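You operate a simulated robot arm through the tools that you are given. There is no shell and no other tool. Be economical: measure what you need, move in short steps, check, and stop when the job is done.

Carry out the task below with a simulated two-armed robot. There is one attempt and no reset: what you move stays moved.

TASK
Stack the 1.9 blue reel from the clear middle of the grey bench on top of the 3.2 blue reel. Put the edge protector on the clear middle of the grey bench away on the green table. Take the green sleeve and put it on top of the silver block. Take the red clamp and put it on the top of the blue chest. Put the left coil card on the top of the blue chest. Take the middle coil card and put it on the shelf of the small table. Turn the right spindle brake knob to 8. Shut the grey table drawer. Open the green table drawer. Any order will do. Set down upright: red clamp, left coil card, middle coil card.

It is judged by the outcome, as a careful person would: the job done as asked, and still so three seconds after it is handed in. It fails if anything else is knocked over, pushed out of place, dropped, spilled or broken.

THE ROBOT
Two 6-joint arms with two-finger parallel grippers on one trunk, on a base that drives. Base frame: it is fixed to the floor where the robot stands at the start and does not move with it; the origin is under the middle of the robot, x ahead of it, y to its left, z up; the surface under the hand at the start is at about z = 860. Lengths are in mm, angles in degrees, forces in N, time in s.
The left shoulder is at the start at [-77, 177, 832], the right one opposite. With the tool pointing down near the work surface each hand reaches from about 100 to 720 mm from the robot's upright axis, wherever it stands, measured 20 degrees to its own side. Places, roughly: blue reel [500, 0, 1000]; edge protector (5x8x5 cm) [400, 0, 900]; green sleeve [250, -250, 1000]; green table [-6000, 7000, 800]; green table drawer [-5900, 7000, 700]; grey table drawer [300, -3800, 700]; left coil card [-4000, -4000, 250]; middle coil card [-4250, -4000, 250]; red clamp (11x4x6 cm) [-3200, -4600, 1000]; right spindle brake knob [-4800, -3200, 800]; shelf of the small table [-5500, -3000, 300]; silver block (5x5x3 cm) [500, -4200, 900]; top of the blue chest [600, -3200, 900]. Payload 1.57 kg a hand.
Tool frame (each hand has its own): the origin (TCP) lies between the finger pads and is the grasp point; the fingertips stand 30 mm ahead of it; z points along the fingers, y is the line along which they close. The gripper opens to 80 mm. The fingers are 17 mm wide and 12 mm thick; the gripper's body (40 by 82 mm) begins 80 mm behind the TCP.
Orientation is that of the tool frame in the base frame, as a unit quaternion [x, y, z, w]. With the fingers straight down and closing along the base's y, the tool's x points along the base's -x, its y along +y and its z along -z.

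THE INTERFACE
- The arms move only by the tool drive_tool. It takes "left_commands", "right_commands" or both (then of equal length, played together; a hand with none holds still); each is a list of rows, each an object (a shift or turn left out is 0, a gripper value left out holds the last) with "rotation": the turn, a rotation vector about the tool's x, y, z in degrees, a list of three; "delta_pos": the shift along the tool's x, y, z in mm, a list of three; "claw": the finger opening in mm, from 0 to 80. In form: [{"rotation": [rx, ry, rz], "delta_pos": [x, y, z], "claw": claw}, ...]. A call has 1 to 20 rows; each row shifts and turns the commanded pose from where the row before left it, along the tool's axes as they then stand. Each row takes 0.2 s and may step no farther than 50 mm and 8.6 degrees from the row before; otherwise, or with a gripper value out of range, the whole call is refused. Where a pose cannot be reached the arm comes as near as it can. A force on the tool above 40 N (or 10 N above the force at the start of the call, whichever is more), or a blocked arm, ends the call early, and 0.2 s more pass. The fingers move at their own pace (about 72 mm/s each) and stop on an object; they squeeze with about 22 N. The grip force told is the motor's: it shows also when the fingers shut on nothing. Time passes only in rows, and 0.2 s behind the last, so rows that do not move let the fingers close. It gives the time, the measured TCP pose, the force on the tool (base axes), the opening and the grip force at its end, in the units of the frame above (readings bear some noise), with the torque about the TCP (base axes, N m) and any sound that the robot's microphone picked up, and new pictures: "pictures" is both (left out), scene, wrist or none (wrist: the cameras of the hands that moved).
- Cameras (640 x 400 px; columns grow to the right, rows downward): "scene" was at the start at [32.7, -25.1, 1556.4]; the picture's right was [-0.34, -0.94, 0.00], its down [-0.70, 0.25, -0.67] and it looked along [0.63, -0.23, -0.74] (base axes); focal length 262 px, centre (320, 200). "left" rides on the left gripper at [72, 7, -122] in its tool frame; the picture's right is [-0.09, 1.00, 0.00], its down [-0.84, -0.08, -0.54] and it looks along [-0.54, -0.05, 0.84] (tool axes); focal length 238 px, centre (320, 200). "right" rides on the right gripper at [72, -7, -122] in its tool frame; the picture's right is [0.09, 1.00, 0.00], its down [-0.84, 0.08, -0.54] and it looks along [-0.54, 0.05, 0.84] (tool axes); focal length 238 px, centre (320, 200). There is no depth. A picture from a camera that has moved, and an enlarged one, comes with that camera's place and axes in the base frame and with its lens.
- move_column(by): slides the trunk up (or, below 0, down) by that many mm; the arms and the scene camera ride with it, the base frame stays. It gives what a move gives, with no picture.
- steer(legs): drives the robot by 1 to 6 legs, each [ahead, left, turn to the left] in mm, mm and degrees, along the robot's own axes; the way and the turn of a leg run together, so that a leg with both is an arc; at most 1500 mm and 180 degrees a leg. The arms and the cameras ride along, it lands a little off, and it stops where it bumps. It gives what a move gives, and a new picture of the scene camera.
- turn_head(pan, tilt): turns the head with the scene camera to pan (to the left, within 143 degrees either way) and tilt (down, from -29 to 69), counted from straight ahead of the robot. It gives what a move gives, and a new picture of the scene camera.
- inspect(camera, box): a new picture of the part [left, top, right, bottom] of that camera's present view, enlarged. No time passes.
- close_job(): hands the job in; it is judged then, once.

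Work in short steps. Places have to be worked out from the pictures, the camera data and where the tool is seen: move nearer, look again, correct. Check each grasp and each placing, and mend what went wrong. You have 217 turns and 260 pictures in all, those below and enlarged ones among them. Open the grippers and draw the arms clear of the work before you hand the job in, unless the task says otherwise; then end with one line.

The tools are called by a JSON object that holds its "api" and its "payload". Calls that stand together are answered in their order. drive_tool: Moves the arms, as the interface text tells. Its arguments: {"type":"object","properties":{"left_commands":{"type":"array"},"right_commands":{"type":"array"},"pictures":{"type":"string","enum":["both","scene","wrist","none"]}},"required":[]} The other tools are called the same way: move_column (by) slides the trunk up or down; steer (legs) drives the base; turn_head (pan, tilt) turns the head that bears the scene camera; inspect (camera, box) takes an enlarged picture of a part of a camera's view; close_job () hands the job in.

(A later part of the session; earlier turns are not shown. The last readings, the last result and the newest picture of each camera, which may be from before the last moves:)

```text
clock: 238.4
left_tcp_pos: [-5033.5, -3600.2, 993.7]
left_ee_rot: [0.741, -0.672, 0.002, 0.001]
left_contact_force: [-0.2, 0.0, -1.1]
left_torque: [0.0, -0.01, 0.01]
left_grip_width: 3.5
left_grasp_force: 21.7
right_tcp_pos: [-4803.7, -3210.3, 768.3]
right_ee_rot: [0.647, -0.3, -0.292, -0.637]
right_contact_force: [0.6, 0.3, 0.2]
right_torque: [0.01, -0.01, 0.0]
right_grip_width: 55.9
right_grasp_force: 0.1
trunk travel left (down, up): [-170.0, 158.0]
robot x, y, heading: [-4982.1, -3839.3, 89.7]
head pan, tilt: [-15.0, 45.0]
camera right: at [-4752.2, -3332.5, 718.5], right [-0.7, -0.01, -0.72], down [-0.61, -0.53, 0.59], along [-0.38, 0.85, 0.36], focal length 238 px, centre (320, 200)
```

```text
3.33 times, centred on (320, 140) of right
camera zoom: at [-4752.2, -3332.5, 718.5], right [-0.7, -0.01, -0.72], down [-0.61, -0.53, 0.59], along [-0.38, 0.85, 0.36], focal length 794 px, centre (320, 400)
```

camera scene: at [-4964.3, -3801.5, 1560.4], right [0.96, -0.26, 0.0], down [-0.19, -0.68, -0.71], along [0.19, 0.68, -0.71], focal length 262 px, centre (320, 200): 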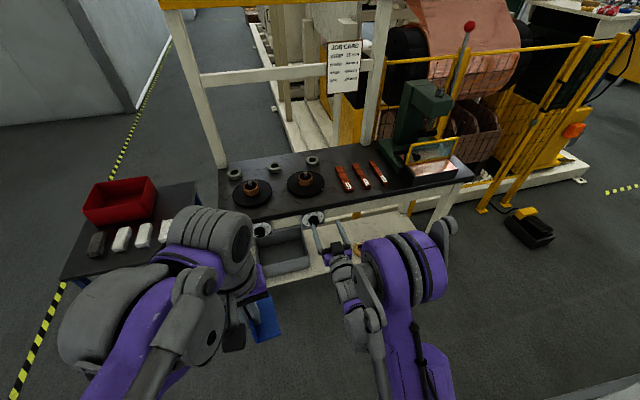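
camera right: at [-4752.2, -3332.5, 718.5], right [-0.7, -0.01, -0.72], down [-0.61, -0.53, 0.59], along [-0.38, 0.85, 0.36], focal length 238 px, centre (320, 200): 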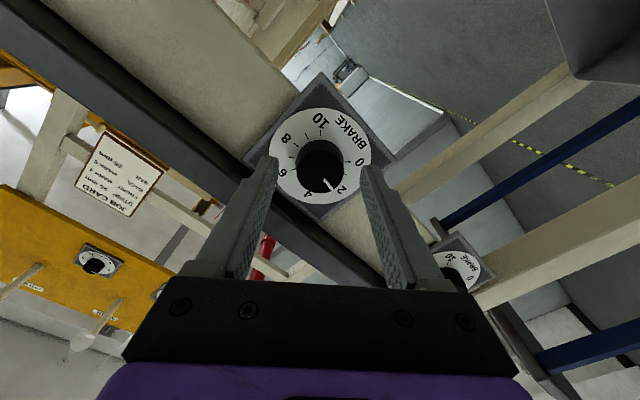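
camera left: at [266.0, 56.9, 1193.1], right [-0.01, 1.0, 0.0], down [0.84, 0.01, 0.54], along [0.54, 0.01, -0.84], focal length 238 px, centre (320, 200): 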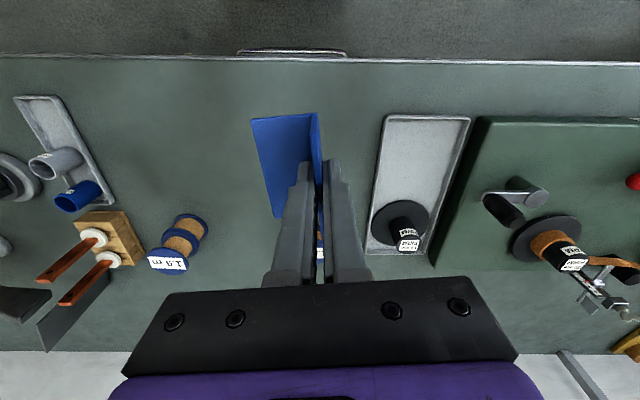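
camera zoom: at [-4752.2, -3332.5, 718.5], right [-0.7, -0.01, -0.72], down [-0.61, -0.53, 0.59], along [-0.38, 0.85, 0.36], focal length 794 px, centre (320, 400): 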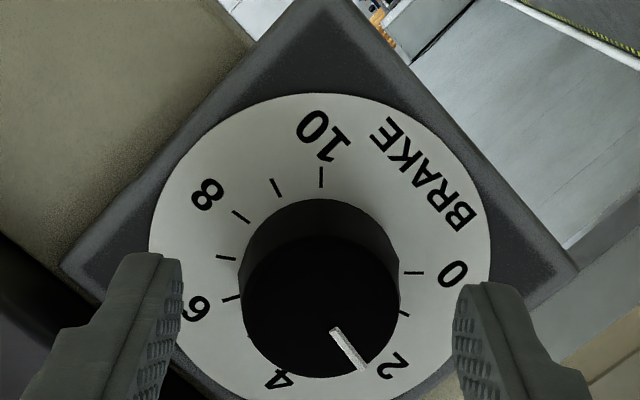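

The knob is centred, with its face 26 mm ahead of the TCP and the plate about 60 mm. I'll advance 17 mm, grip, and turn +81°.

{"api": "drive_tool", "payload": {"right_commands": [{"delta_pos": [0, 0, 17]}, {"claw": 20}, {}, {}, {"rotation": [0, 0, 8.1]}, {"rotation": [0, 0, 8.1]}, {"rotation": [0, 0, 8.1]}, {"rotation": [0, 0, 8.1]}, {"rotation": [0, 0, 8.1]}, {"rotation": [0, 0, 8.1]}, {"rotation": [0, 0, 8.1]}, {"rotation": [0, 0, 8.1]}, {"rotation": [0, 0, 8.1]}, {"rotation": [0, 0, 8.1]}, {}], "pictures": "wrist"}}

```text
clock: 240.0
left_tcp_pos: [-5033.0, -3599.9, 994.4]
left_ee_rot: [0.742, -0.67, 0.001, 0.001]
left_contact_force: [-0.7, 0.6, -0.3]
left_torque: [0.0, 0.01, 0.05]
left_grip_width: 3.0
left_grasp_force: 22.7
right_tcp_pos: [-4806.7, -3193.3, 766.0]
right_ee_rot: [0.58, -0.418, -0.408, -0.568]
right_contact_force: [-3.3, 1.1, -6.2]
right_torque: [0.0, -0.07, 0.17]
right_grip_width: 35.9
right_grasp_force: 42.5
trunk travel left (down, up): [-170.0, 158.0]
robot x, y, heading: [-4987.9, -3838.4, 89.8]
head pan, tilt: [-15.0, 45.0]
stopped in row 7 (right hand): the force on the tool passed its limit at 42 N (the readings are from after the stop); the commanded pose is now the measured one
camera right: at [-4778.4, -3315.5, 700.7], right [-0.91, -0.01, -0.4], down [-0.34, -0.52, 0.78], along [-0.22, 0.85, 0.48], focal length 238 px, centre (320, 200)
```

right: 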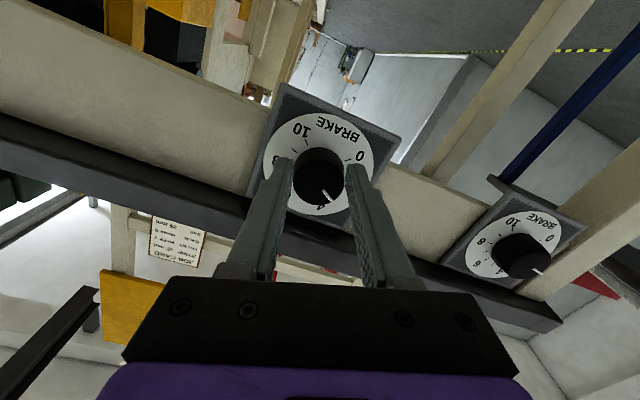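

The turn stopped early on force, but the knob did move. Since the commanded pose has now reset to the measured one, I'll continue turning.

{"api": "drive_tool", "payload": {"right_commands": [{"rotation": [0, 0, 7]}, {"rotation": [0, 0, 7]}, {"rotation": [0, 0, 7]}, {"rotation": [0, 0, 7]}, {"rotation": [0, 0, 7]}, {"rotation": [0, 0, 7]}, {"rotation": [0, 0, 7]}, {"rotation": [0, 0, 7]}, {}], "pictures": "wrist"}}

```text
clock: 241.2
left_tcp_pos: [-5034.2, -3599.8, 994.9]
left_ee_rot: [0.742, -0.671, 0.001, 0.002]
left_contact_force: [0.3, 0.1, -0.5]
left_torque: [-0.01, 0.02, -0.02]
left_grip_width: 3.1
left_grasp_force: 21.8
right_tcp_pos: [-4814.6, -3192.6, 764.5]
right_ee_rot: [-0.433, 0.569, 0.56, 0.418]
right_contact_force: [-6.5, 2.1, -0.7]
right_torque: [0.03, -0.06, 0.53]
right_grip_width: 35.5
right_grasp_force: 42.5
trunk travel left (down, up): [-170.0, 158.0]
robot x, y, heading: [-4984.2, -3836.2, 89.9]
head pan, tilt: [-15.0, 45.0]
stopped in row 6 (right hand): the force on the tool passed its limit at 40 N (the readings are from after the stop); the commanded pose is now the measured one
camera right: at [-4826.1, -3315.8, 695.4], right [-0.98, 0.0, 0.18], down [0.16, -0.52, 0.84], along [0.09, 0.85, 0.51], focal length 238 px, centre (320, 200)
```

right: 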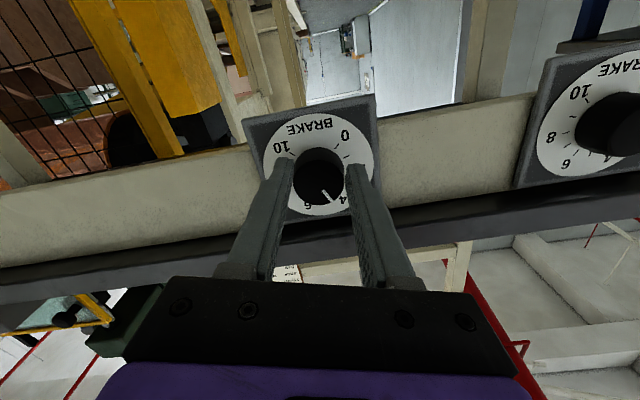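

Progress: the pointer is near 4–5. I'll continue.

{"api": "drive_tool", "payload": {"right_commands": [{"rotation": [0, 0, 6]}, {"rotation": [0, 0, 6]}, {"rotation": [0, 0, 6]}, {"rotation": [0, 0, 6]}, {}], "pictures": "wrist"}}

```text
clock: 242.5
left_tcp_pos: [-5034.0, -3600.4, 994.2]
left_ee_rot: [0.742, -0.67, 0.001, 0.001]
left_contact_force: [-0.2, 0.4, 0.5]
left_torque: [-0.05, 0.0, -0.02]
left_grip_width: 2.8
left_grasp_force: 22.1
right_tcp_pos: [-4818.2, -3193.3, 765.9]
right_ee_rot: [-0.307, 0.644, 0.637, 0.293]
right_contact_force: [-7.8, -1.3, 6.4]
right_torque: [0.79, -0.1, 0.22]
right_grip_width: 35.7
right_grasp_force: 41.9
trunk travel left (down, up): [-170.0, 158.0]
robot x, y, heading: [-4985.0, -3836.2, 90.0]
head pan, tilt: [-15.0, 45.0]
stopped in row 5 (right hand): the force on the tool passed its limit at 41 N (the readings are from after the stop); the commanded pose is now the measured one
camera right: at [-4857.4, -3315.8, 708.0], right [-0.82, 0.0, 0.57], down [0.48, -0.52, 0.7], along [0.3, 0.85, 0.43], focal length 238 px, centre (320, 200)
```

right: 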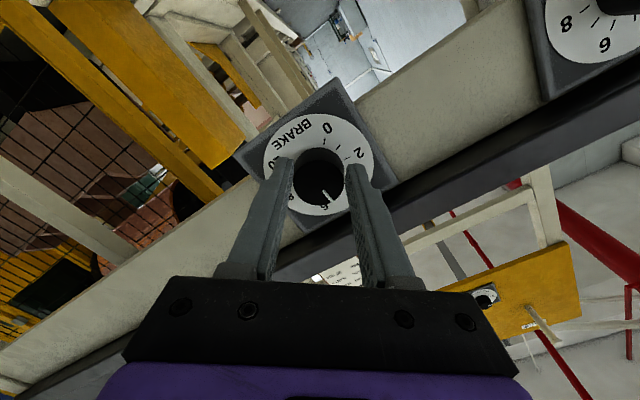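

The pointer is about 5.5. The drift shows the knob axis is at (−4812, z 775), so I was gripping about 12 mm off centre. I'll release, retreat, counter-rotate, and recentre.

{"api": "drive_tool", "payload": {"right_commands": [{"claw": 52}, {}, {"delta_pos": [-11.5, 0, 0]}, {"delta_pos": [0, 0, -35]}, {"rotation": [0, 0, -8]}, {"rotation": [0, 0, -8]}, {"rotation": [0, 0, -8]}, {"rotation": [0, 0, -8]}, {"rotation": [0, 0, -8]}, {"rotation": [0, 0, -8]}, {"rotation": [0, 0, -8]}, {"rotation": [0, 0, -8]}, {"rotation": [0, 0, -8]}, {"rotation": [0, 0, -5]}, {}], "pictures": "wrist"}}

{"api": "inspect", "payload": {"camera": "right", "box": [250, 80, 390, 200]}}

```text
clock: 245.7
left_tcp_pos: [-5034.4, -3600.2, 993.8]
left_ee_rot: [0.742, -0.67, 0.002, 0.001]
left_contact_force: [-0.5, 0.2, -0.9]
left_torque: [0.0, -0.04, 0.01]
left_grip_width: 3.4
left_grasp_force: 22.3
right_tcp_pos: [-4807.4, -3226.4, 775.5]
right_ee_rot: [0.642, -0.314, -0.315, -0.625]
right_contact_force: [0.1, 0.0, 1.0]
right_torque: [0.01, 0.05, -0.01]
right_grip_width: 52.1
right_grasp_force: 0.1
trunk travel left (down, up): [-170.0, 158.0]
robot x, y, heading: [-4981.6, -3839.0, 89.6]
head pan, tilt: [-15.0, 45.0]
camera right: at [-4758.3, -3348.8, 723.5], right [-0.74, -0.02, -0.68], down [-0.56, -0.54, 0.63], along [-0.38, 0.84, 0.38], focal length 238 px, centre (320, 200)
```

right: 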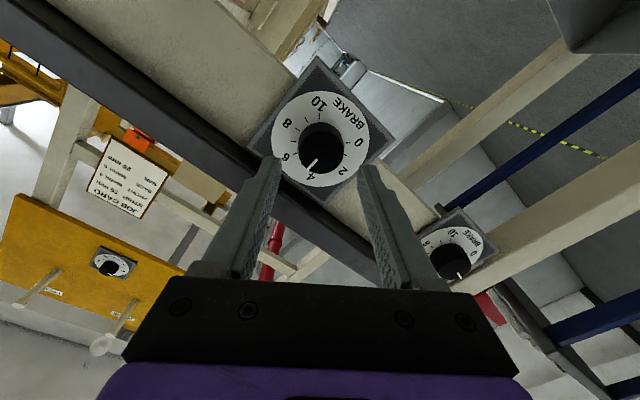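

```text
3.33 times, centred on (320, 140) of right
camera zoom: at [-4758.3, -3348.8, 723.5], right [-0.74, -0.02, -0.68], down [-0.56, -0.54, 0.63], along [-0.38, 0.84, 0.38], focal length 794 px, centre (320, 400)
```

zoom: 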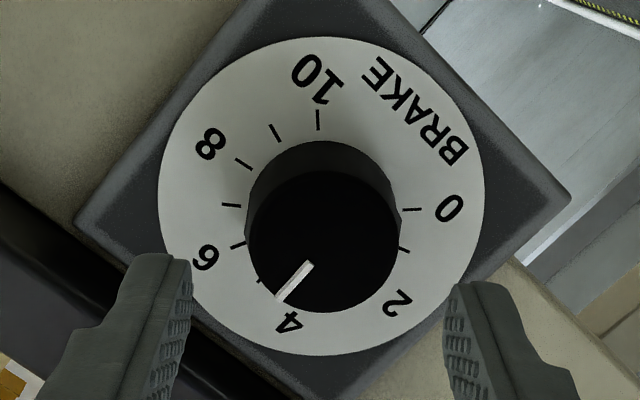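

The pointer is at about 4.7 and the knob face is actually 62 mm ahead. I'll advance 50 mm for a proper grip and turn another ~85°.

{"api": "drive_tool", "payload": {"right_commands": [{"delta_pos": [0, 0, 25]}, {"delta_pos": [0, 0, 25]}, {"claw": 20}, {}, {}, {"rotation": [0, 0, 7.7]}, {"rotation": [0, 0, 7.7]}, {"rotation": [0, 0, 7.7]}, {"rotation": [0, 0, 7.7]}, {"rotation": [0, 0, 7.7]}, {"rotation": [0, 0, 7.7]}, {"rotation": [0, 0, 7.7]}, {"rotation": [0, 0, 7.7]}, {"rotation": [0, 0, 7.7]}, {"rotation": [0, 0, 7.7]}, {"rotation": [0, 0, 7.7]}, {}], "pictures": "wrist"}}

```text
clock: 249.3
left_tcp_pos: [-5035.7, -3599.0, 994.7]
left_ee_rot: [0.743, -0.67, 0.003, 0.001]
left_contact_force: [-0.6, -1.0, -0.9]
left_torque: [0.02, 0.01, 0.02]
left_grip_width: 2.9
left_grasp_force: 22.4
right_tcp_pos: [-4813.4, -3175.1, 773.7]
right_ee_rot: [-0.264, 0.663, 0.655, 0.249]
right_contact_force: [-26.3, -6.3, -16.9]
right_torque: [-1.0, 0.01, 1.14]
right_grip_width: 38.2
right_grasp_force: 44.3
trunk travel left (down, up): [-170.0, 158.0]
robot x, y, heading: [-4984.4, -3837.0, 89.9]
head pan, tilt: [-15.0, 45.0]
camera right: at [-4859.2, -3299.1, 722.3], right [-0.74, 0.0, 0.67], down [0.57, -0.52, 0.63], along [0.35, 0.85, 0.38], focal length 238 px, centre (320, 200)
```

right: 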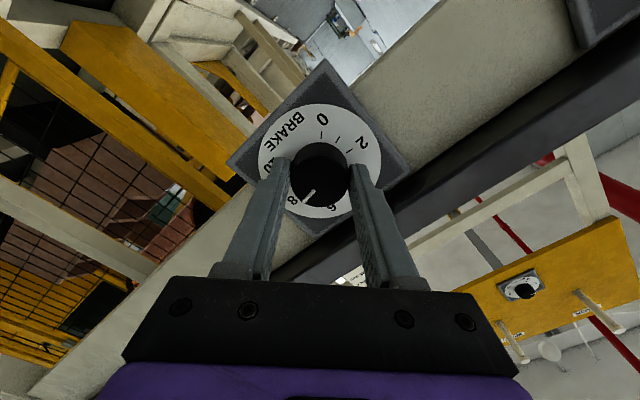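

{"api": "inspect", "payload": {"camera": "right", "box": [250, 90, 390, 230]}}

```text
2.86 times, centred on (320, 160) of right
camera zoom: at [-4859.2, -3299.1, 722.3], right [-0.74, 0.0, 0.67], down [0.57, -0.52, 0.63], along [0.35, 0.85, 0.38], focal length 681 px, centre (320, 314)
```

zoom: 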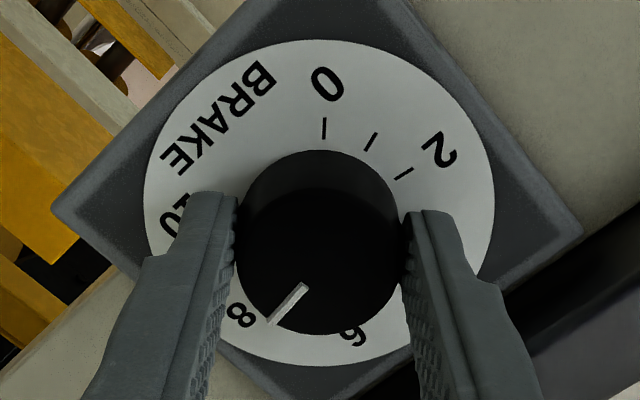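

It's close to 8, possibly slightly past. I'll release, retreat, square up the hand and read it precisely.

{"api": "drive_tool", "payload": {"right_commands": [{"claw": 54}, {}, {"delta_pos": [0, 0, -40]}, {"delta_pos": [0, 0, -40]}, {"rotation": [0, 0, -8.5]}, {"rotation": [0, 0, -8.5]}, {"rotation": [0, 0, -8.5]}, {"rotation": [0, 0, -8.5]}, {"rotation": [0, 0, -8.5]}, {}], "pictures": "none"}}

{"api": "inspect", "payload": {"camera": "right", "box": [260, 60, 390, 180]}}

```text
clock: 251.5
left_tcp_pos: [-5034.6, -3598.7, 993.3]
left_ee_rot: [0.742, -0.67, 0.001, 0.001]
left_contact_force: [0.2, -0.3, -0.6]
left_torque: [-0.01, -0.01, -0.02]
left_grip_width: 3.2
left_grasp_force: 21.7
right_tcp_pos: [-4809.2, -3258.1, 776.6]
right_ee_rot: [-0.486, 0.523, 0.519, 0.47]
right_contact_force: [-0.4, 0.4, 0.0]
right_torque: [-0.01, -0.02, 0.02]
right_grip_width: 53.8
right_grasp_force: 0.0
trunk travel left (down, up): [-170.0, 158.0]
robot x, y, heading: [-4987.1, -3841.2, 90.0]
head pan, tilt: [-15.0, 45.0]
```

```text
3.33 times, centred on (325, 120) of right
camera zoom: at [-4806.9, -3380.5, 705.1], right [-1.0, -0.01, -0.01], down [0.0, -0.53, 0.85], along [-0.01, 0.85, 0.53], focal length 794 px, centre (303, 467)
```

zoom: 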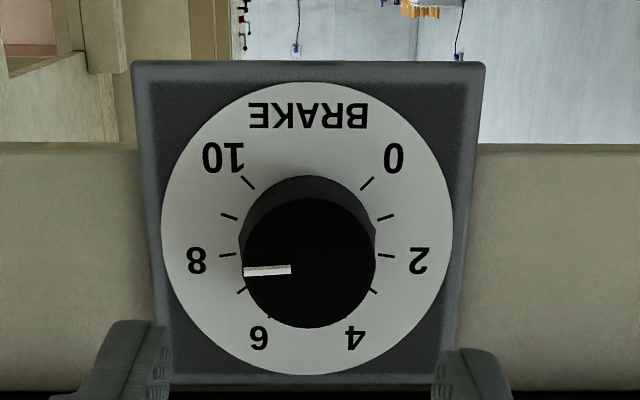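

{"api": "inspect", "payload": {"camera": "right", "box": [295, 95, 355, 165]}}

```text
5.71 times, centred on (325, 130) of right
camera zoom: at [-4806.9, -3380.5, 705.1], right [-1.0, -0.01, -0.01], down [0.0, -0.53, 0.85], along [-0.01, 0.85, 0.53], focal length 1362 px, centre (291, 600)
```

zoom: 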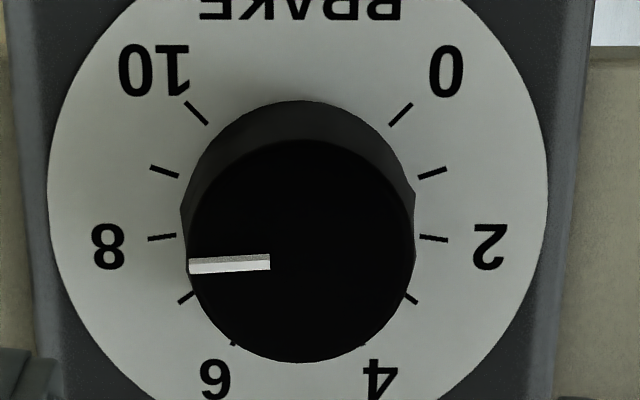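

The pointer reads 8 within a few degrees, which is good. I'll back off, point the right hand down again and restore the trunk.

{"api": "steer", "payload": {"legs": [[-200, 0, 0]]}}

{"api": "drive_tool", "payload": {"right_commands": [{"delta_pos": [-40, 0, -20], "claw": 80}, {"delta_pos": [-40, 0, -20]}, {"rotation": [0, 8.2, 0]}, {"rotation": [0, 8.2, 0]}, {"rotation": [0, 8.2, 0]}, {"rotation": [0, 8.2, 0]}, {"rotation": [0, 8.2, 0]}, {"rotation": [0, 8.2, 0]}, {"rotation": [0, 8.2, 0]}, {"rotation": [0, 8.2, 0]}, {"rotation": [0, 8.2, 0]}, {"rotation": [0, 8.2, 0]}, {"rotation": [0, 8.2, 0]}, {"delta_pos": [40, 0, 0]}, {"delta_pos": [40, 0, 0]}, {"delta_pos": [40, 0, 0]}, {}], "pictures": "none"}}

{"api": "move_column", "payload": {"by": 105}}

{"api": "steer", "payload": {"legs": [[0, 1100, 0], [1450, 0, 0], [1450, 0, 0]]}}

{"api": "turn_head", "payload": {"pan": 0, "tilt": 15}}

```text
clock: 253.1
left_tcp_pos: [-5034.6, -3798.2, 994.5]
left_ee_rot: [0.742, -0.67, 0.001, 0.0]
left_contact_force: [-0.1, 0.1, 0.2]
left_torque: [0.02, -0.01, 0.0]
left_grip_width: 3.7
left_grasp_force: 22.0
right_tcp_pos: [-4809.4, -3456.0, 776.3]
right_ee_rot: [-0.485, 0.523, 0.52, 0.469]
right_contact_force: [1.2, -0.3, 0.3]
right_torque: [-0.03, 0.02, 0.0]
right_grip_width: 54.0
right_grasp_force: 0.0
trunk travel left (down, up): [-170.0, 158.0]
robot x, y, heading: [-4986.6, -4037.7, 89.7]
head pan, tilt: [-15.0, 45.0]
camera scene: at [-4965.3, -3994.5, 1455.1], right [0.97, -0.26, 0.0], down [-0.18, -0.68, -0.71], along [0.18, 0.68, -0.71], focal length 262 px, centre (320, 200)
```

scene: 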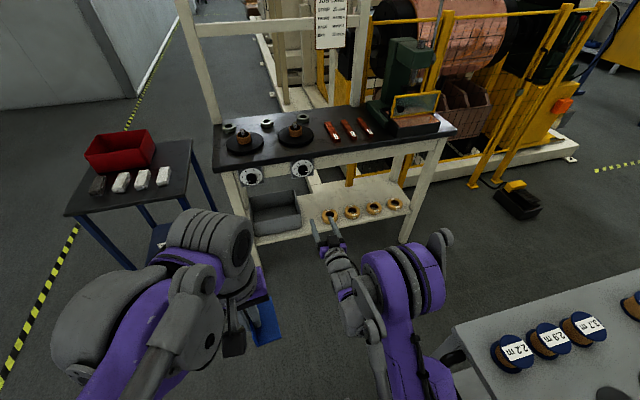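

```text
clock: 256.7
left_tcp_pos: [-5034.9, -3797.5, 995.5]
left_ee_rot: [0.743, -0.669, 0.001, 0.002]
left_contact_force: [0.2, 0.9, 0.4]
left_torque: [0.01, -0.01, 0.01]
left_grip_width: 3.4
left_grasp_force: 22.2
right_tcp_pos: [-4707.8, -3628.2, 848.8]
right_ee_rot: [0.719, -0.686, -0.106, 0.025]
right_contact_force: [-0.4, 0.6, -0.5]
right_torque: [0.02, 0.0, 0.01]
right_grip_width: 79.9
right_grasp_force: 0.0
right hand out of reach, approached as far as the arm can: row 4, 9, 10, 11, 12, 13, 14, 15, 16
trunk travel left (down, up): [-170.0, 158.0]
robot x, y, heading: [-4987.7, -4038.1, 89.9]
head pan, tilt: [-15.0, 45.0]
```

```text
clock: 258.1
left_tcp_pos: [-5033.4, -3798.2, 1099.2]
left_ee_rot: [0.743, -0.67, 0.002, 0.002]
left_contact_force: [0.6, 0.3, -0.6]
left_torque: [-0.02, 0.02, -0.03]
left_grip_width: 3.0
left_grasp_force: 22.2
right_tcp_pos: [-4708.5, -3606.4, 977.1]
right_ee_rot: [0.719, -0.683, -0.124, 0.005]
right_contact_force: [0.0, 0.7, -0.7]
right_torque: [-0.01, -0.01, 0.01]
right_grip_width: 80.0
right_grasp_force: 0.2
trunk travel left (down, up): [-275.0, 53.0]
robot x, y, heading: [-4987.6, -4033.8, 90.0]
head pan, tilt: [-15.0, 45.0]
```

```text
clock: 281.8
left_tcp_pos: [-6103.7, -873.5, 1099.9]
left_ee_rot: [0.735, -0.678, 0.001, 0.002]
left_contact_force: [-0.1, 0.4, -0.6]
left_torque: [0.01, -0.01, 0.0]
left_grip_width: 3.4
left_grasp_force: 21.8
right_tcp_pos: [-5772.3, -691.0, 976.6]
right_ee_rot: [0.711, -0.692, -0.124, 0.003]
right_contact_force: [-0.1, 0.1, -0.4]
right_torque: [0.02, 0.0, 0.02]
right_grip_width: 80.2
right_grasp_force: 0.1
trunk travel left (down, up): [-275.0, 53.0]
robot x, y, heading: [-6060.8, -1118.1, 88.5]
head pan, tilt: [-15.0, 45.0]
camera scene: at [-6039.0, -1076.8, 1560.4], right [0.96, -0.28, 0.0], down [-0.2, -0.68, -0.71], along [0.2, 0.68, -0.71], focal length 262 px, centre (320, 200)
```

scene: 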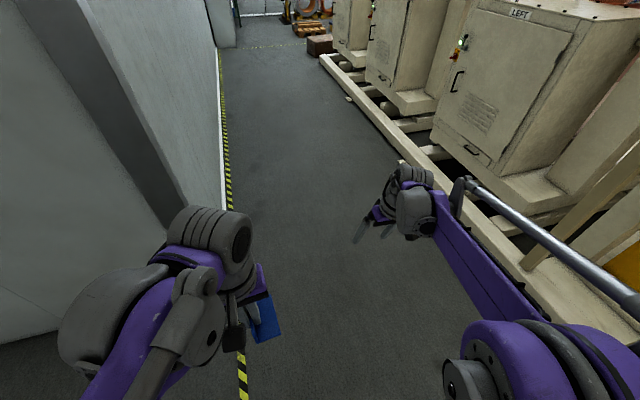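

```text
clock: 282.8
left_tcp_pos: [-6104.6, -873.2, 1098.7]
left_ee_rot: [0.734, -0.679, 0.001, 0.001]
left_contact_force: [0.0, 0.2, 0.2]
left_torque: [0.04, -0.01, 0.0]
left_grip_width: 3.1
left_grasp_force: 22.2
right_tcp_pos: [-5771.9, -690.0, 976.2]
right_ee_rot: [0.711, -0.692, -0.124, 0.004]
right_contact_force: [0.0, 0.1, -0.4]
right_torque: [-0.01, 0.01, -0.01]
right_grip_width: 80.2
right_grasp_force: 0.0
trunk travel left (down, up): [-275.0, 53.0]
robot x, y, heading: [-6058.7, -1115.6, 88.7]
head pan, tilt: [0.0, 15.0]
camera scene: at [-6059.6, -1061.5, 1607.2], right [1.0, -0.02, 0.0], down [-0.01, -0.26, -0.97], along [0.02, 0.97, -0.26], focal length 262 px, centre (320, 200)
```

scene: 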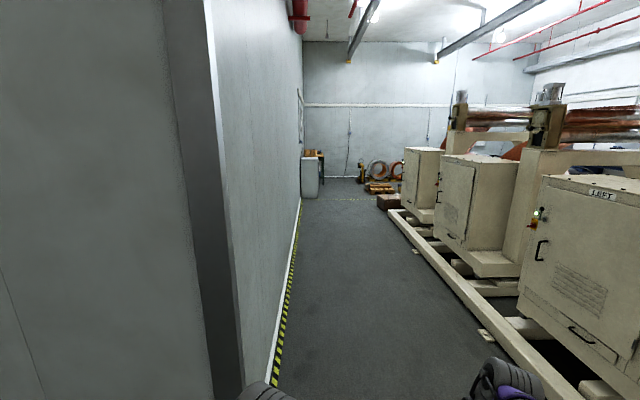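

The corridor north is clear. I'll shift toward its middle and drive on.

{"api": "steer", "payload": {"legs": [[1000, -450, 1.3], [1500, 0, 0], [1500, 0, 0], [700, 0, 0]]}}

{"api": "turn_head", "payload": {"pan": 5, "tilt": 25}}

```text
clock: 305.9
left_tcp_pos: [-5497.2, 3833.5, 1098.4]
left_ee_rot: [0.729, -0.684, 0.002, 0.001]
left_contact_force: [0.5, -0.9, 0.1]
left_torque: [-0.01, 0.0, 0.0]
left_grip_width: 3.6
left_grasp_force: 21.9
right_tcp_pos: [-5163.4, 4012.1, 976.6]
right_ee_rot: [0.707, -0.697, -0.124, 0.003]
right_contact_force: [0.2, -0.5, -0.6]
right_torque: [0.01, 0.0, 0.03]
right_grip_width: 80.1
right_grasp_force: 0.1
trunk travel left (down, up): [-275.0, 53.0]
robot x, y, heading: [-5459.1, 3589.9, 87.7]
head pan, tilt: [0.0, 15.0]
camera scene: at [-5455.6, 3644.0, 1607.2], right [1.0, -0.04, 0.0], down [-0.01, -0.26, -0.97], along [0.04, 0.97, -0.26], focal length 262 px, centre (320, 200)
```

scene: 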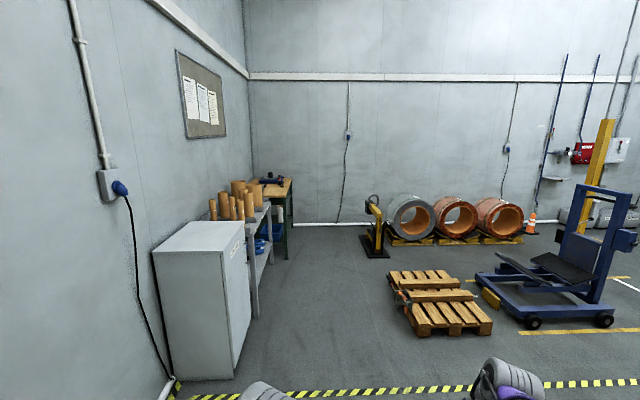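

```text
clock: 306.7
left_tcp_pos: [-5497.4, 3833.1, 1100.0]
left_ee_rot: [0.73, -0.684, 0.001, 0.001]
left_contact_force: [0.6, 0.5, -0.6]
left_torque: [-0.02, 0.02, -0.01]
left_grip_width: 3.4
left_grasp_force: 21.9
right_tcp_pos: [-5163.6, 4010.8, 976.9]
right_ee_rot: [0.706, -0.697, -0.123, 0.002]
right_contact_force: [0.7, 0.3, -0.9]
right_torque: [0.01, 0.0, 0.01]
right_grip_width: 79.7
right_grasp_force: 0.1
trunk travel left (down, up): [-275.0, 53.0]
robot x, y, heading: [-5453.9, 3590.2, 87.6]
head pan, tilt: [5.0, 25.0]
camera scene: at [-5463.6, 3642.7, 1591.1], right [1.0, 0.05, 0.0], down [0.02, -0.42, -0.91], along [-0.04, 0.91, -0.42], focal length 262 px, centre (320, 200)
```

scene: 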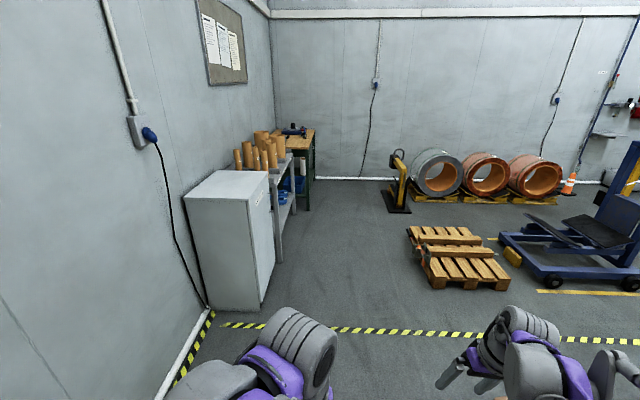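

The green table stands against the left wall around y≈7000, its front near x≈−5750. I'll drive alongside it and turn to face it.

{"api": "steer", "payload": {"legs": [[1500, 0, 2.3], [1500, 0, 0], [280, -200, 0], [0, 0, 90]]}}

{"api": "turn_head", "payload": {"pan": 0, "tilt": 35}}

```text
clock: 327.0
left_tcp_pos: [-5483.0, 6833.8, 1099.6]
left_ee_rot: [0.998, 0.059, 0.002, 0.0]
left_contact_force: [-0.6, -0.6, -0.5]
left_torque: [0.0, 0.02, -0.01]
left_grip_width: 3.4
left_grasp_force: 21.7
right_tcp_pos: [-5679.6, 7158.1, 977.3]
right_ee_rot: [0.992, 0.033, -0.082, 0.091]
right_contact_force: [0.5, -0.3, 0.3]
right_torque: [0.01, 0.0, -0.02]
right_grip_width: 79.6
right_grasp_force: 0.1
trunk travel left (down, up): [-275.0, 53.0]
robot x, y, heading: [-5243.0, 6886.7, -179.1]
head pan, tilt: [5.0, 25.0]
camera scene: at [-5294.7, 6878.7, 1591.0], right [-0.1, 0.99, 0.0], down [0.42, 0.04, -0.91], along [-0.9, -0.09, -0.42], focal length 262 px, centre (320, 200)
```

scene: 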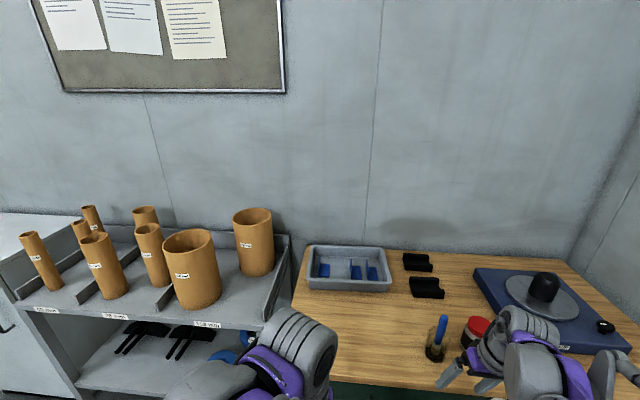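

```text
clock: 327.7
left_tcp_pos: [-5483.9, 6833.3, 1099.2]
left_ee_rot: [0.998, 0.059, 0.002, 0.0]
left_contact_force: [0.3, 0.0, -0.8]
left_torque: [0.0, -0.04, 0.04]
left_grip_width: 3.5
left_grasp_force: 22.4
right_tcp_pos: [-5679.2, 7157.7, 977.0]
right_ee_rot: [0.992, 0.033, -0.083, 0.092]
right_contact_force: [0.3, -0.5, -0.1]
right_torque: [0.01, 0.0, 0.02]
right_grip_width: 80.3
right_grasp_force: 0.0
trunk travel left (down, up): [-275.0, 53.0]
robot x, y, heading: [-5243.1, 6887.6, -179.1]
head pan, tilt: [0.0, 35.0]
camera scene: at [-5291.1, 6886.7, 1575.3], right [-0.01, 1.0, 0.0], down [0.57, 0.01, -0.82], along [-0.82, -0.01, -0.57], focal length 262 px, centre (320, 200)
```

scene: 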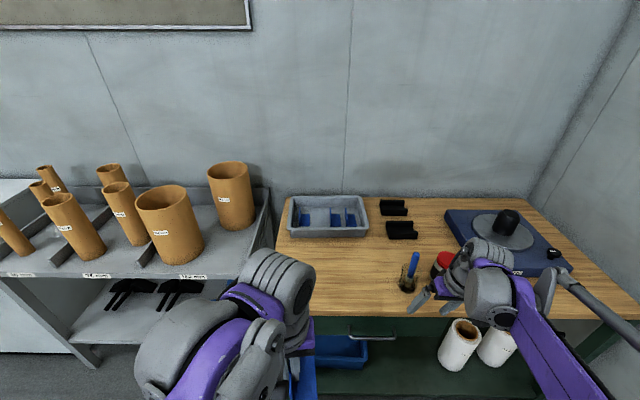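

{"api": "inspect", "payload": {"camera": "scene", "box": [270, 170, 460, 300]}}

{"api": "inspect", "payload": {"camera": "scene", "box": [260, 290, 460, 400]}}

```text
3.08 times, centred on (365, 235) of scene
camera zoom: at [-5291.1, 6886.7, 1575.3], right [-0.01, 1.0, 0.0], down [0.57, 0.01, -0.82], along [-0.82, -0.01, -0.57], focal length 808 px, centre (182, 92)
```

zoom: 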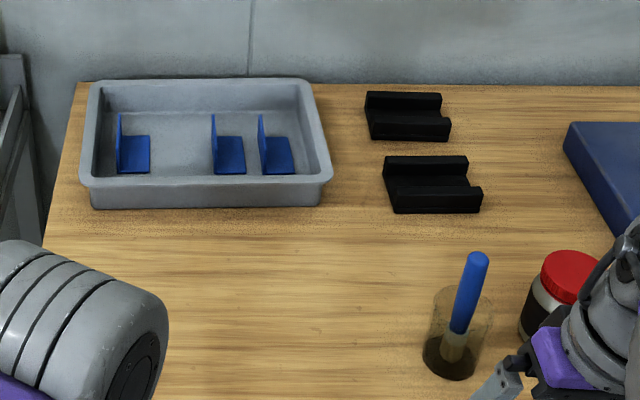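

```text
3.20 times, centred on (360, 345) of scene
camera zoom: at [-5291.1, 6886.7, 1575.3], right [-0.01, 1.0, 0.0], down [0.57, 0.01, -0.82], along [-0.82, -0.01, -0.57], focal length 840 px, centre (192, -264)
```

zoom: 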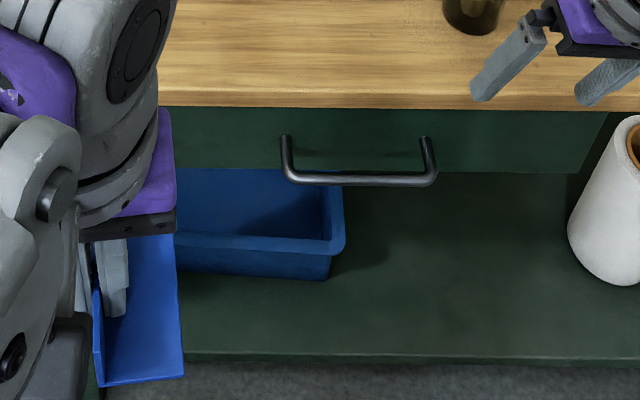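

The grey tray already holds three blue protectors with one slot missing, so that's where ours goes, in the same orientation. First I'll straighten and retract the right hand, then move closer.

{"api": "drive_tool", "payload": {"right_commands": [{"delta_pos": [0, 0, -45]}, {"rotation": [5.3, 4.6, 0]}, {"rotation": [5.3, 4.6, 0]}, {"delta_pos": [45, 0, -20]}, {"delta_pos": [45, 0, 0]}, {"delta_pos": [45, 0, 0]}, {"delta_pos": [45, 0, 0]}, {}], "left_commands": [{"rotation": [0, 0, 6]}, {}, {}, {}, {}, {}, {}, {}], "pictures": "none"}}

{"api": "steer", "payload": {"legs": [[150, -140, -0.9]]}}

{"api": "inspect", "payload": {"camera": "left", "box": [0, 0, 640, 400]}}

```text
clock: 329.5
left_tcp_pos: [-5484.6, 6833.9, 1100.0]
left_ee_rot: [1.0, 0.006, 0.002, 0.001]
left_contact_force: [-0.1, 0.8, 0.0]
left_torque: [0.02, 0.0, -0.03]
left_grip_width: 3.3
left_grasp_force: 22.3
right_tcp_pos: [-5489.9, 7179.8, 1007.5]
right_ee_rot: [0.992, 0.032, -0.082, 0.092]
right_contact_force: [-0.2, -0.8, -0.1]
right_torque: [-0.01, 0.0, 0.02]
right_grip_width: 79.8
right_grasp_force: 0.0
right hand out of reach, approached as far as the arm can: row 2, 3
trunk travel left (down, up): [-275.0, 53.0]
robot x, y, heading: [-5242.8, 6888.3, -179.1]
head pan, tilt: [0.0, 35.0]
```

```text
clock: 331.4
left_tcp_pos: [-5634.6, 6975.2, 1100.2]
left_ee_rot: [1.0, 0.0, 0.002, -0.001]
left_contact_force: [0.4, 0.2, -0.5]
left_torque: [-0.03, -0.04, -0.01]
left_grip_width: 3.3
left_grasp_force: 22.0
right_tcp_pos: [-5637.3, 7321.9, 1008.7]
right_ee_rot: [0.992, 0.026, -0.084, 0.092]
right_contact_force: [-0.6, 0.8, -0.1]
right_torque: [0.02, -0.02, 0.03]
right_grip_width: 80.2
right_grasp_force: 0.1
trunk travel left (down, up): [-275.0, 53.0]
robot x, y, heading: [-5394.2, 7028.8, -180.0]
head pan, tilt: [0.0, 35.0]
camera scene: at [-5442.7, 7025.9, 1575.2], right [0.0, 1.0, 0.0], down [0.57, 0.0, -0.82], along [-0.82, 0.0, -0.57], focal length 262 px, centre (320, 200)
```

scene: 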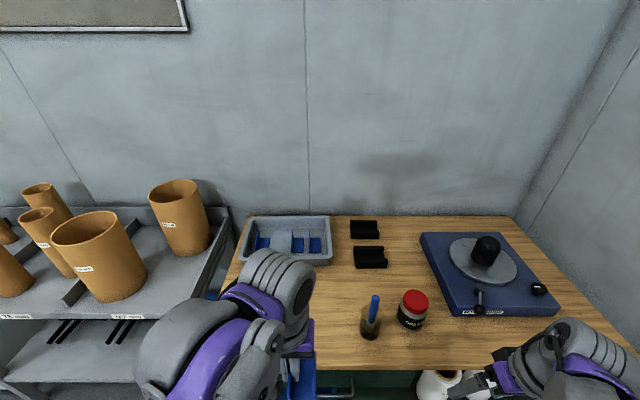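

```text
1.00 times, centred on (320, 200) of left (not enlarged: the box is as wide or as high as the picture)
camera zoom: at [-5563.1, 6968.2, 1221.1], right [-0.09, -1.0, 0.0], down [-0.84, 0.08, 0.54], along [-0.54, 0.05, -0.84], focal length 238 px, centre (320, 200)
```

zoom: 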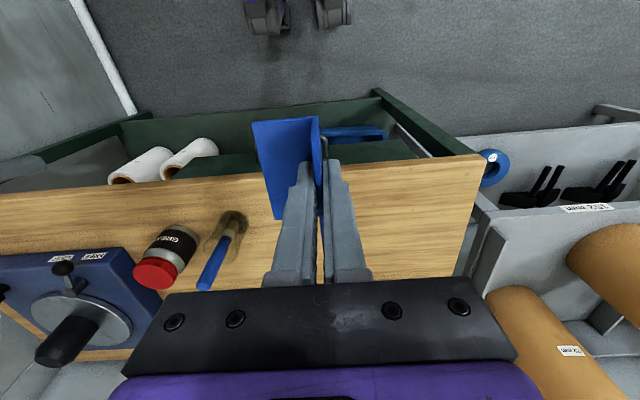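

Table top z≈829, front edge x≈−5744; the free slot is at about (−6190, 6850). I'll move closer, raise the trunk fully, and reach toward the tray.

{"api": "steer", "payload": {"legs": [[100, 0, 0]]}}

{"api": "move_column", "payload": {"by": 52}}

{"api": "drive_tool", "payload": {"left_commands": [{"delta_pos": [-45, 20, 0]}, {"delta_pos": [-45, 20, 0]}, {"delta_pos": [-45, 20, 0]}, {"delta_pos": [-45, 20, 0]}, {"delta_pos": [-45, 20, 0]}, {"delta_pos": [-45, 20, 0]}, {"delta_pos": [-45, 5, 0]}, {}], "pictures": "both"}}

```text
clock: 332.6
left_tcp_pos: [-5734.9, 6975.4, 1099.9]
left_ee_rot: [1.0, 0.0, 0.001, -0.001]
left_contact_force: [0.3, 0.1, -1.1]
left_torque: [0.02, 0.0, 0.01]
left_grip_width: 3.3
left_grasp_force: 22.6
right_tcp_pos: [-5735.2, 7319.9, 1007.8]
right_ee_rot: [0.992, 0.026, -0.083, 0.091]
right_contact_force: [-0.2, 0.6, 0.1]
right_torque: [-0.03, -0.03, -0.01]
right_grip_width: 80.1
right_grasp_force: 0.1
trunk travel left (down, up): [-275.0, 53.0]
robot x, y, heading: [-5495.8, 7023.3, -180.2]
head pan, tilt: [0.0, 35.0]
camera scene: at [-5541.6, 7025.7, 1575.2], right [0.0, 1.0, 0.0], down [0.57, 0.0, -0.82], along [-0.82, 0.0, -0.57], focal length 262 px, centre (320, 200)
```

scene: 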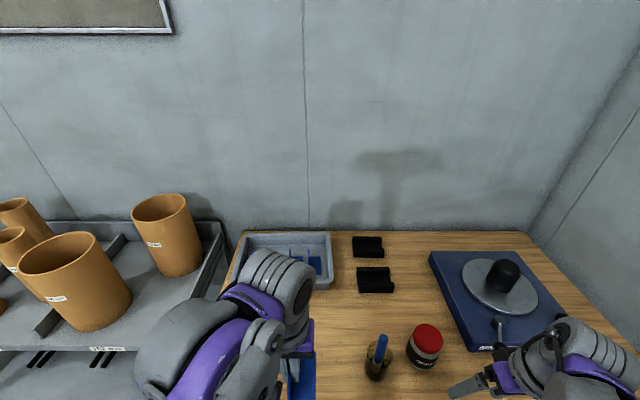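

```text
clock: 333.5
left_tcp_pos: [-5733.1, 6975.3, 1152.2]
left_ee_rot: [1.0, 0.001, 0.003, 0.0]
left_contact_force: [0.5, -0.2, -0.3]
left_torque: [-0.03, -0.03, -0.01]
left_grip_width: 3.4
left_grasp_force: 21.7
right_tcp_pos: [-5735.8, 7321.6, 1061.1]
right_ee_rot: [0.992, 0.026, -0.084, 0.091]
right_contact_force: [1.0, -0.3, 0.4]
right_torque: [-0.02, 0.01, 0.03]
right_grip_width: 80.0
right_grasp_force: 0.1
trunk travel left (down, up): [-327.0, 1.0]
robot x, y, heading: [-5492.3, 7022.0, -180.1]
head pan, tilt: [0.0, 35.0]
```

```text
clock: 335.3
left_tcp_pos: [-6050.1, 6849.8, 1151.4]
left_ee_rot: [1.0, 0.0, 0.001, 0.0]
left_contact_force: [-0.8, -1.3, -0.2]
left_torque: [-0.01, 0.0, 0.02]
left_grip_width: 3.2
left_grasp_force: 22.4
right_tcp_pos: [-5735.2, 7321.5, 1060.2]
right_ee_rot: [0.992, 0.026, -0.082, 0.091]
right_contact_force: [-0.3, 0.8, 0.5]
right_torque: [-0.01, -0.05, -0.02]
right_grip_width: 79.9
right_grasp_force: 0.0
trunk travel left (down, up): [-327.0, 1.0]
robot x, y, heading: [-5499.3, 7023.4, -180.2]
head pan, tilt: [0.0, 35.0]
camera scene: at [-5537.8, 7025.8, 1629.8], right [0.0, 1.0, 0.0], down [0.57, 0.0, -0.82], along [-0.82, 0.0, -0.57], focal length 262 px, centre (320, 200)
camera left: at [-5977.1, 6843.9, 1272.9], right [-0.09, -1.0, 0.0], down [-0.84, 0.08, 0.54], along [-0.54, 0.05, -0.84], focal length 238 px, centre (320, 200)
```

scene: 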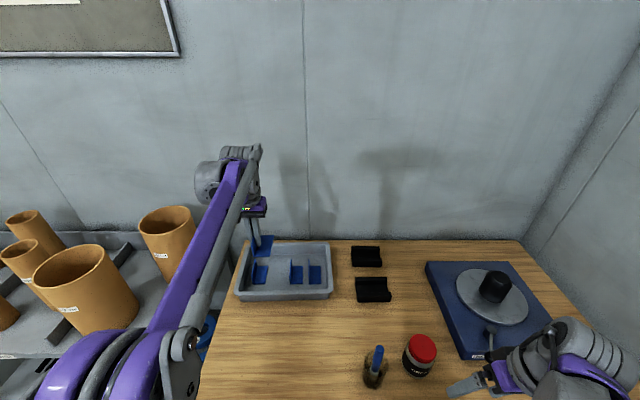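
left: 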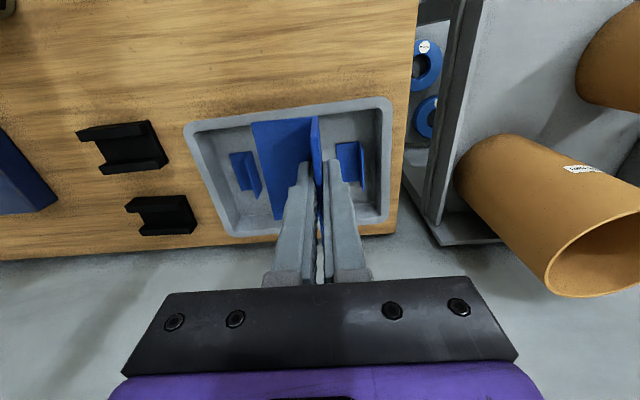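

The slot and neighbours look as estimated. I'll lower to z≈960 and extend toward x≈−6183.

{"api": "drive_tool", "payload": {"left_commands": [{"delta_pos": [0, 0, 47]}, {"delta_pos": [0, 0, 47]}, {"delta_pos": [0, 0, 47]}, {"delta_pos": [0, 0, 47]}, {"delta_pos": [-45, 0, 0]}, {"delta_pos": [-45, 0, 0]}, {"delta_pos": [-42, 0, 0]}, {}, {}], "pictures": "both"}}

```text
clock: 337.3
left_tcp_pos: [-6179.7, 6851.6, 959.9]
left_ee_rot: [1.0, 0.001, 0.002, 0.0]
left_contact_force: [0.2, -0.1, -0.7]
left_torque: [0.01, -0.01, 0.01]
left_grip_width: 3.4
left_grasp_force: 22.2
right_tcp_pos: [-5736.2, 7321.5, 1061.5]
right_ee_rot: [0.992, 0.025, -0.083, 0.091]
right_contact_force: [0.2, 0.2, 0.5]
right_torque: [0.0, -0.03, -0.03]
right_grip_width: 80.0
right_grasp_force: 0.1
trunk travel left (down, up): [-327.0, 1.0]
robot x, y, heading: [-5496.9, 7023.1, -179.8]
head pan, tilt: [0.0, 35.0]
camera scene: at [-5539.3, 7025.7, 1629.8], right [0.0, 1.0, 0.0], down [0.57, 0.0, -0.82], along [-0.82, 0.0, -0.57], focal length 262 px, centre (320, 200)
camera left: at [-6107.9, 6844.1, 1082.9], right [-0.09, -1.0, 0.0], down [-0.84, 0.08, 0.54], along [-0.54, 0.05, -0.84], focal length 238 px, centre (320, 200)
```

scene: 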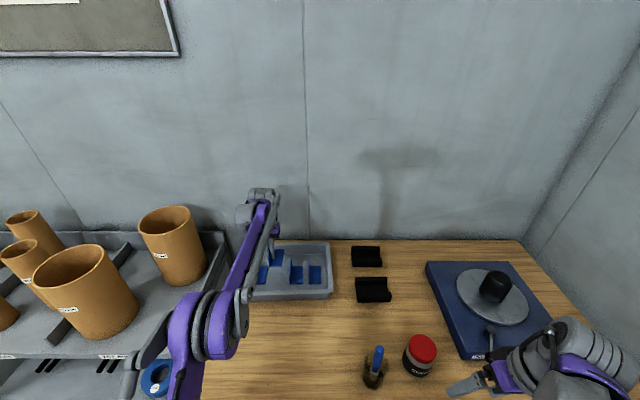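
left: 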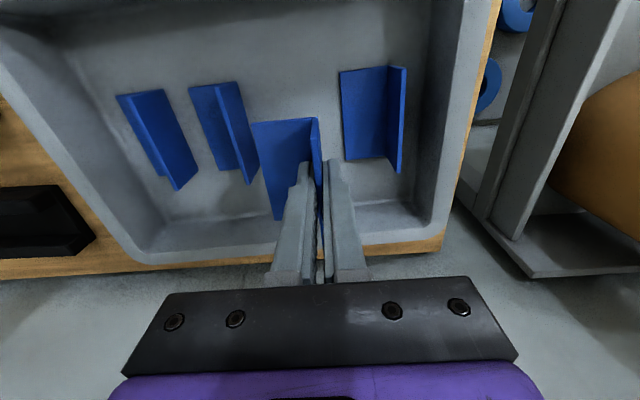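

I'm directly over the free slot and fully vertical. I'll lower it into the tray.

{"api": "drive_tool", "payload": {"left_commands": [{"delta_pos": [3, 1, 35]}, {"delta_pos": [0, 0, 30]}, {"delta_pos": [0, 0, 10]}, {}], "pictures": "wrist"}}

```text
clock: 338.3
left_tcp_pos: [-6175.0, 6848.0, 887.0]
left_ee_rot: [1.0, 0.0, 0.001, 0.0]
left_contact_force: [-2.6, -4.1, 17.7]
left_torque: [0.09, 0.01, 0.05]
left_grip_width: 3.5
left_grasp_force: 22.7
right_tcp_pos: [-5735.1, 7322.3, 1061.5]
right_ee_rot: [0.992, 0.026, -0.084, 0.091]
right_contact_force: [0.6, -0.9, 0.2]
right_torque: [0.0, 0.0, 0.01]
right_grip_width: 80.3
right_grasp_force: 0.0
trunk travel left (down, up): [-327.0, 1.0]
robot x, y, heading: [-5494.0, 7024.9, -180.2]
head pan, tilt: [0.0, 35.0]
camera left: at [-6103.2, 6841.6, 1009.8], right [-0.09, -1.0, 0.0], down [-0.84, 0.08, 0.54], along [-0.54, 0.05, -0.84], focal length 238 px, centre (320, 200)
```

left: 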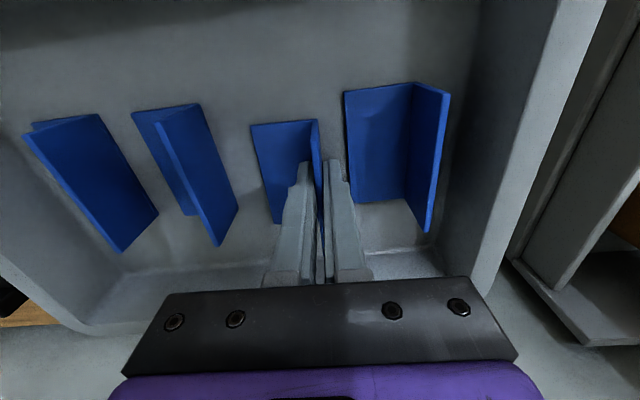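

It's seated on the tray floor (17.7 N). I'll release with a small opening and lift straight up.

{"api": "drive_tool", "payload": {"left_commands": [{"delta_pos": [0, 0, -2]}, {"claw": 14}, {}, {"delta_pos": [0, 0, -25]}, {"delta_pos": [0, 0, -45]}, {"delta_pos": [0, 0, -45]}, {"delta_pos": [0, 0, -45]}, {}], "pictures": "wrist"}}

```text
clock: 340.1
left_tcp_pos: [-6176.7, 6850.1, 1049.9]
left_ee_rot: [1.0, 0.0, 0.002, -0.002]
left_contact_force: [0.0, 0.0, 0.0]
left_torque: [0.0, 0.04, 0.02]
left_grip_width: 14.3
left_grasp_force: 0.0
right_tcp_pos: [-5736.0, 7320.9, 1060.3]
right_ee_rot: [0.992, 0.025, -0.085, 0.091]
right_contact_force: [-0.6, -1.0, 0.6]
right_torque: [0.0, 0.01, 0.0]
right_grip_width: 80.0
right_grasp_force: 0.1
trunk travel left (down, up): [-327.0, 1.0]
robot x, y, heading: [-5492.6, 7025.4, -179.7]
head pan, tilt: [0.0, 35.0]
camera left: at [-6104.4, 6842.8, 1170.9], right [-0.09, -1.0, 0.0], down [-0.84, 0.08, 0.54], along [-0.54, 0.05, -0.84], focal length 238 px, centre (320, 200)
```

left: 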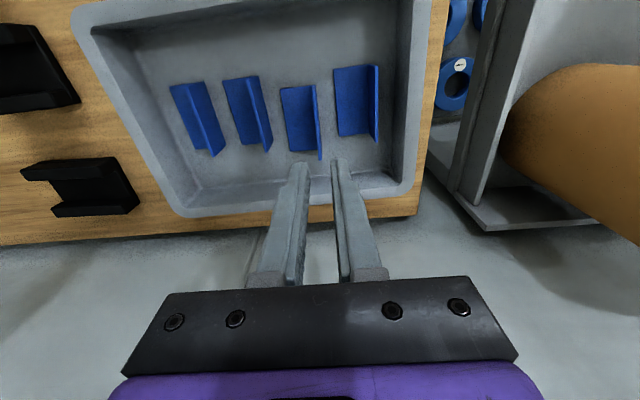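

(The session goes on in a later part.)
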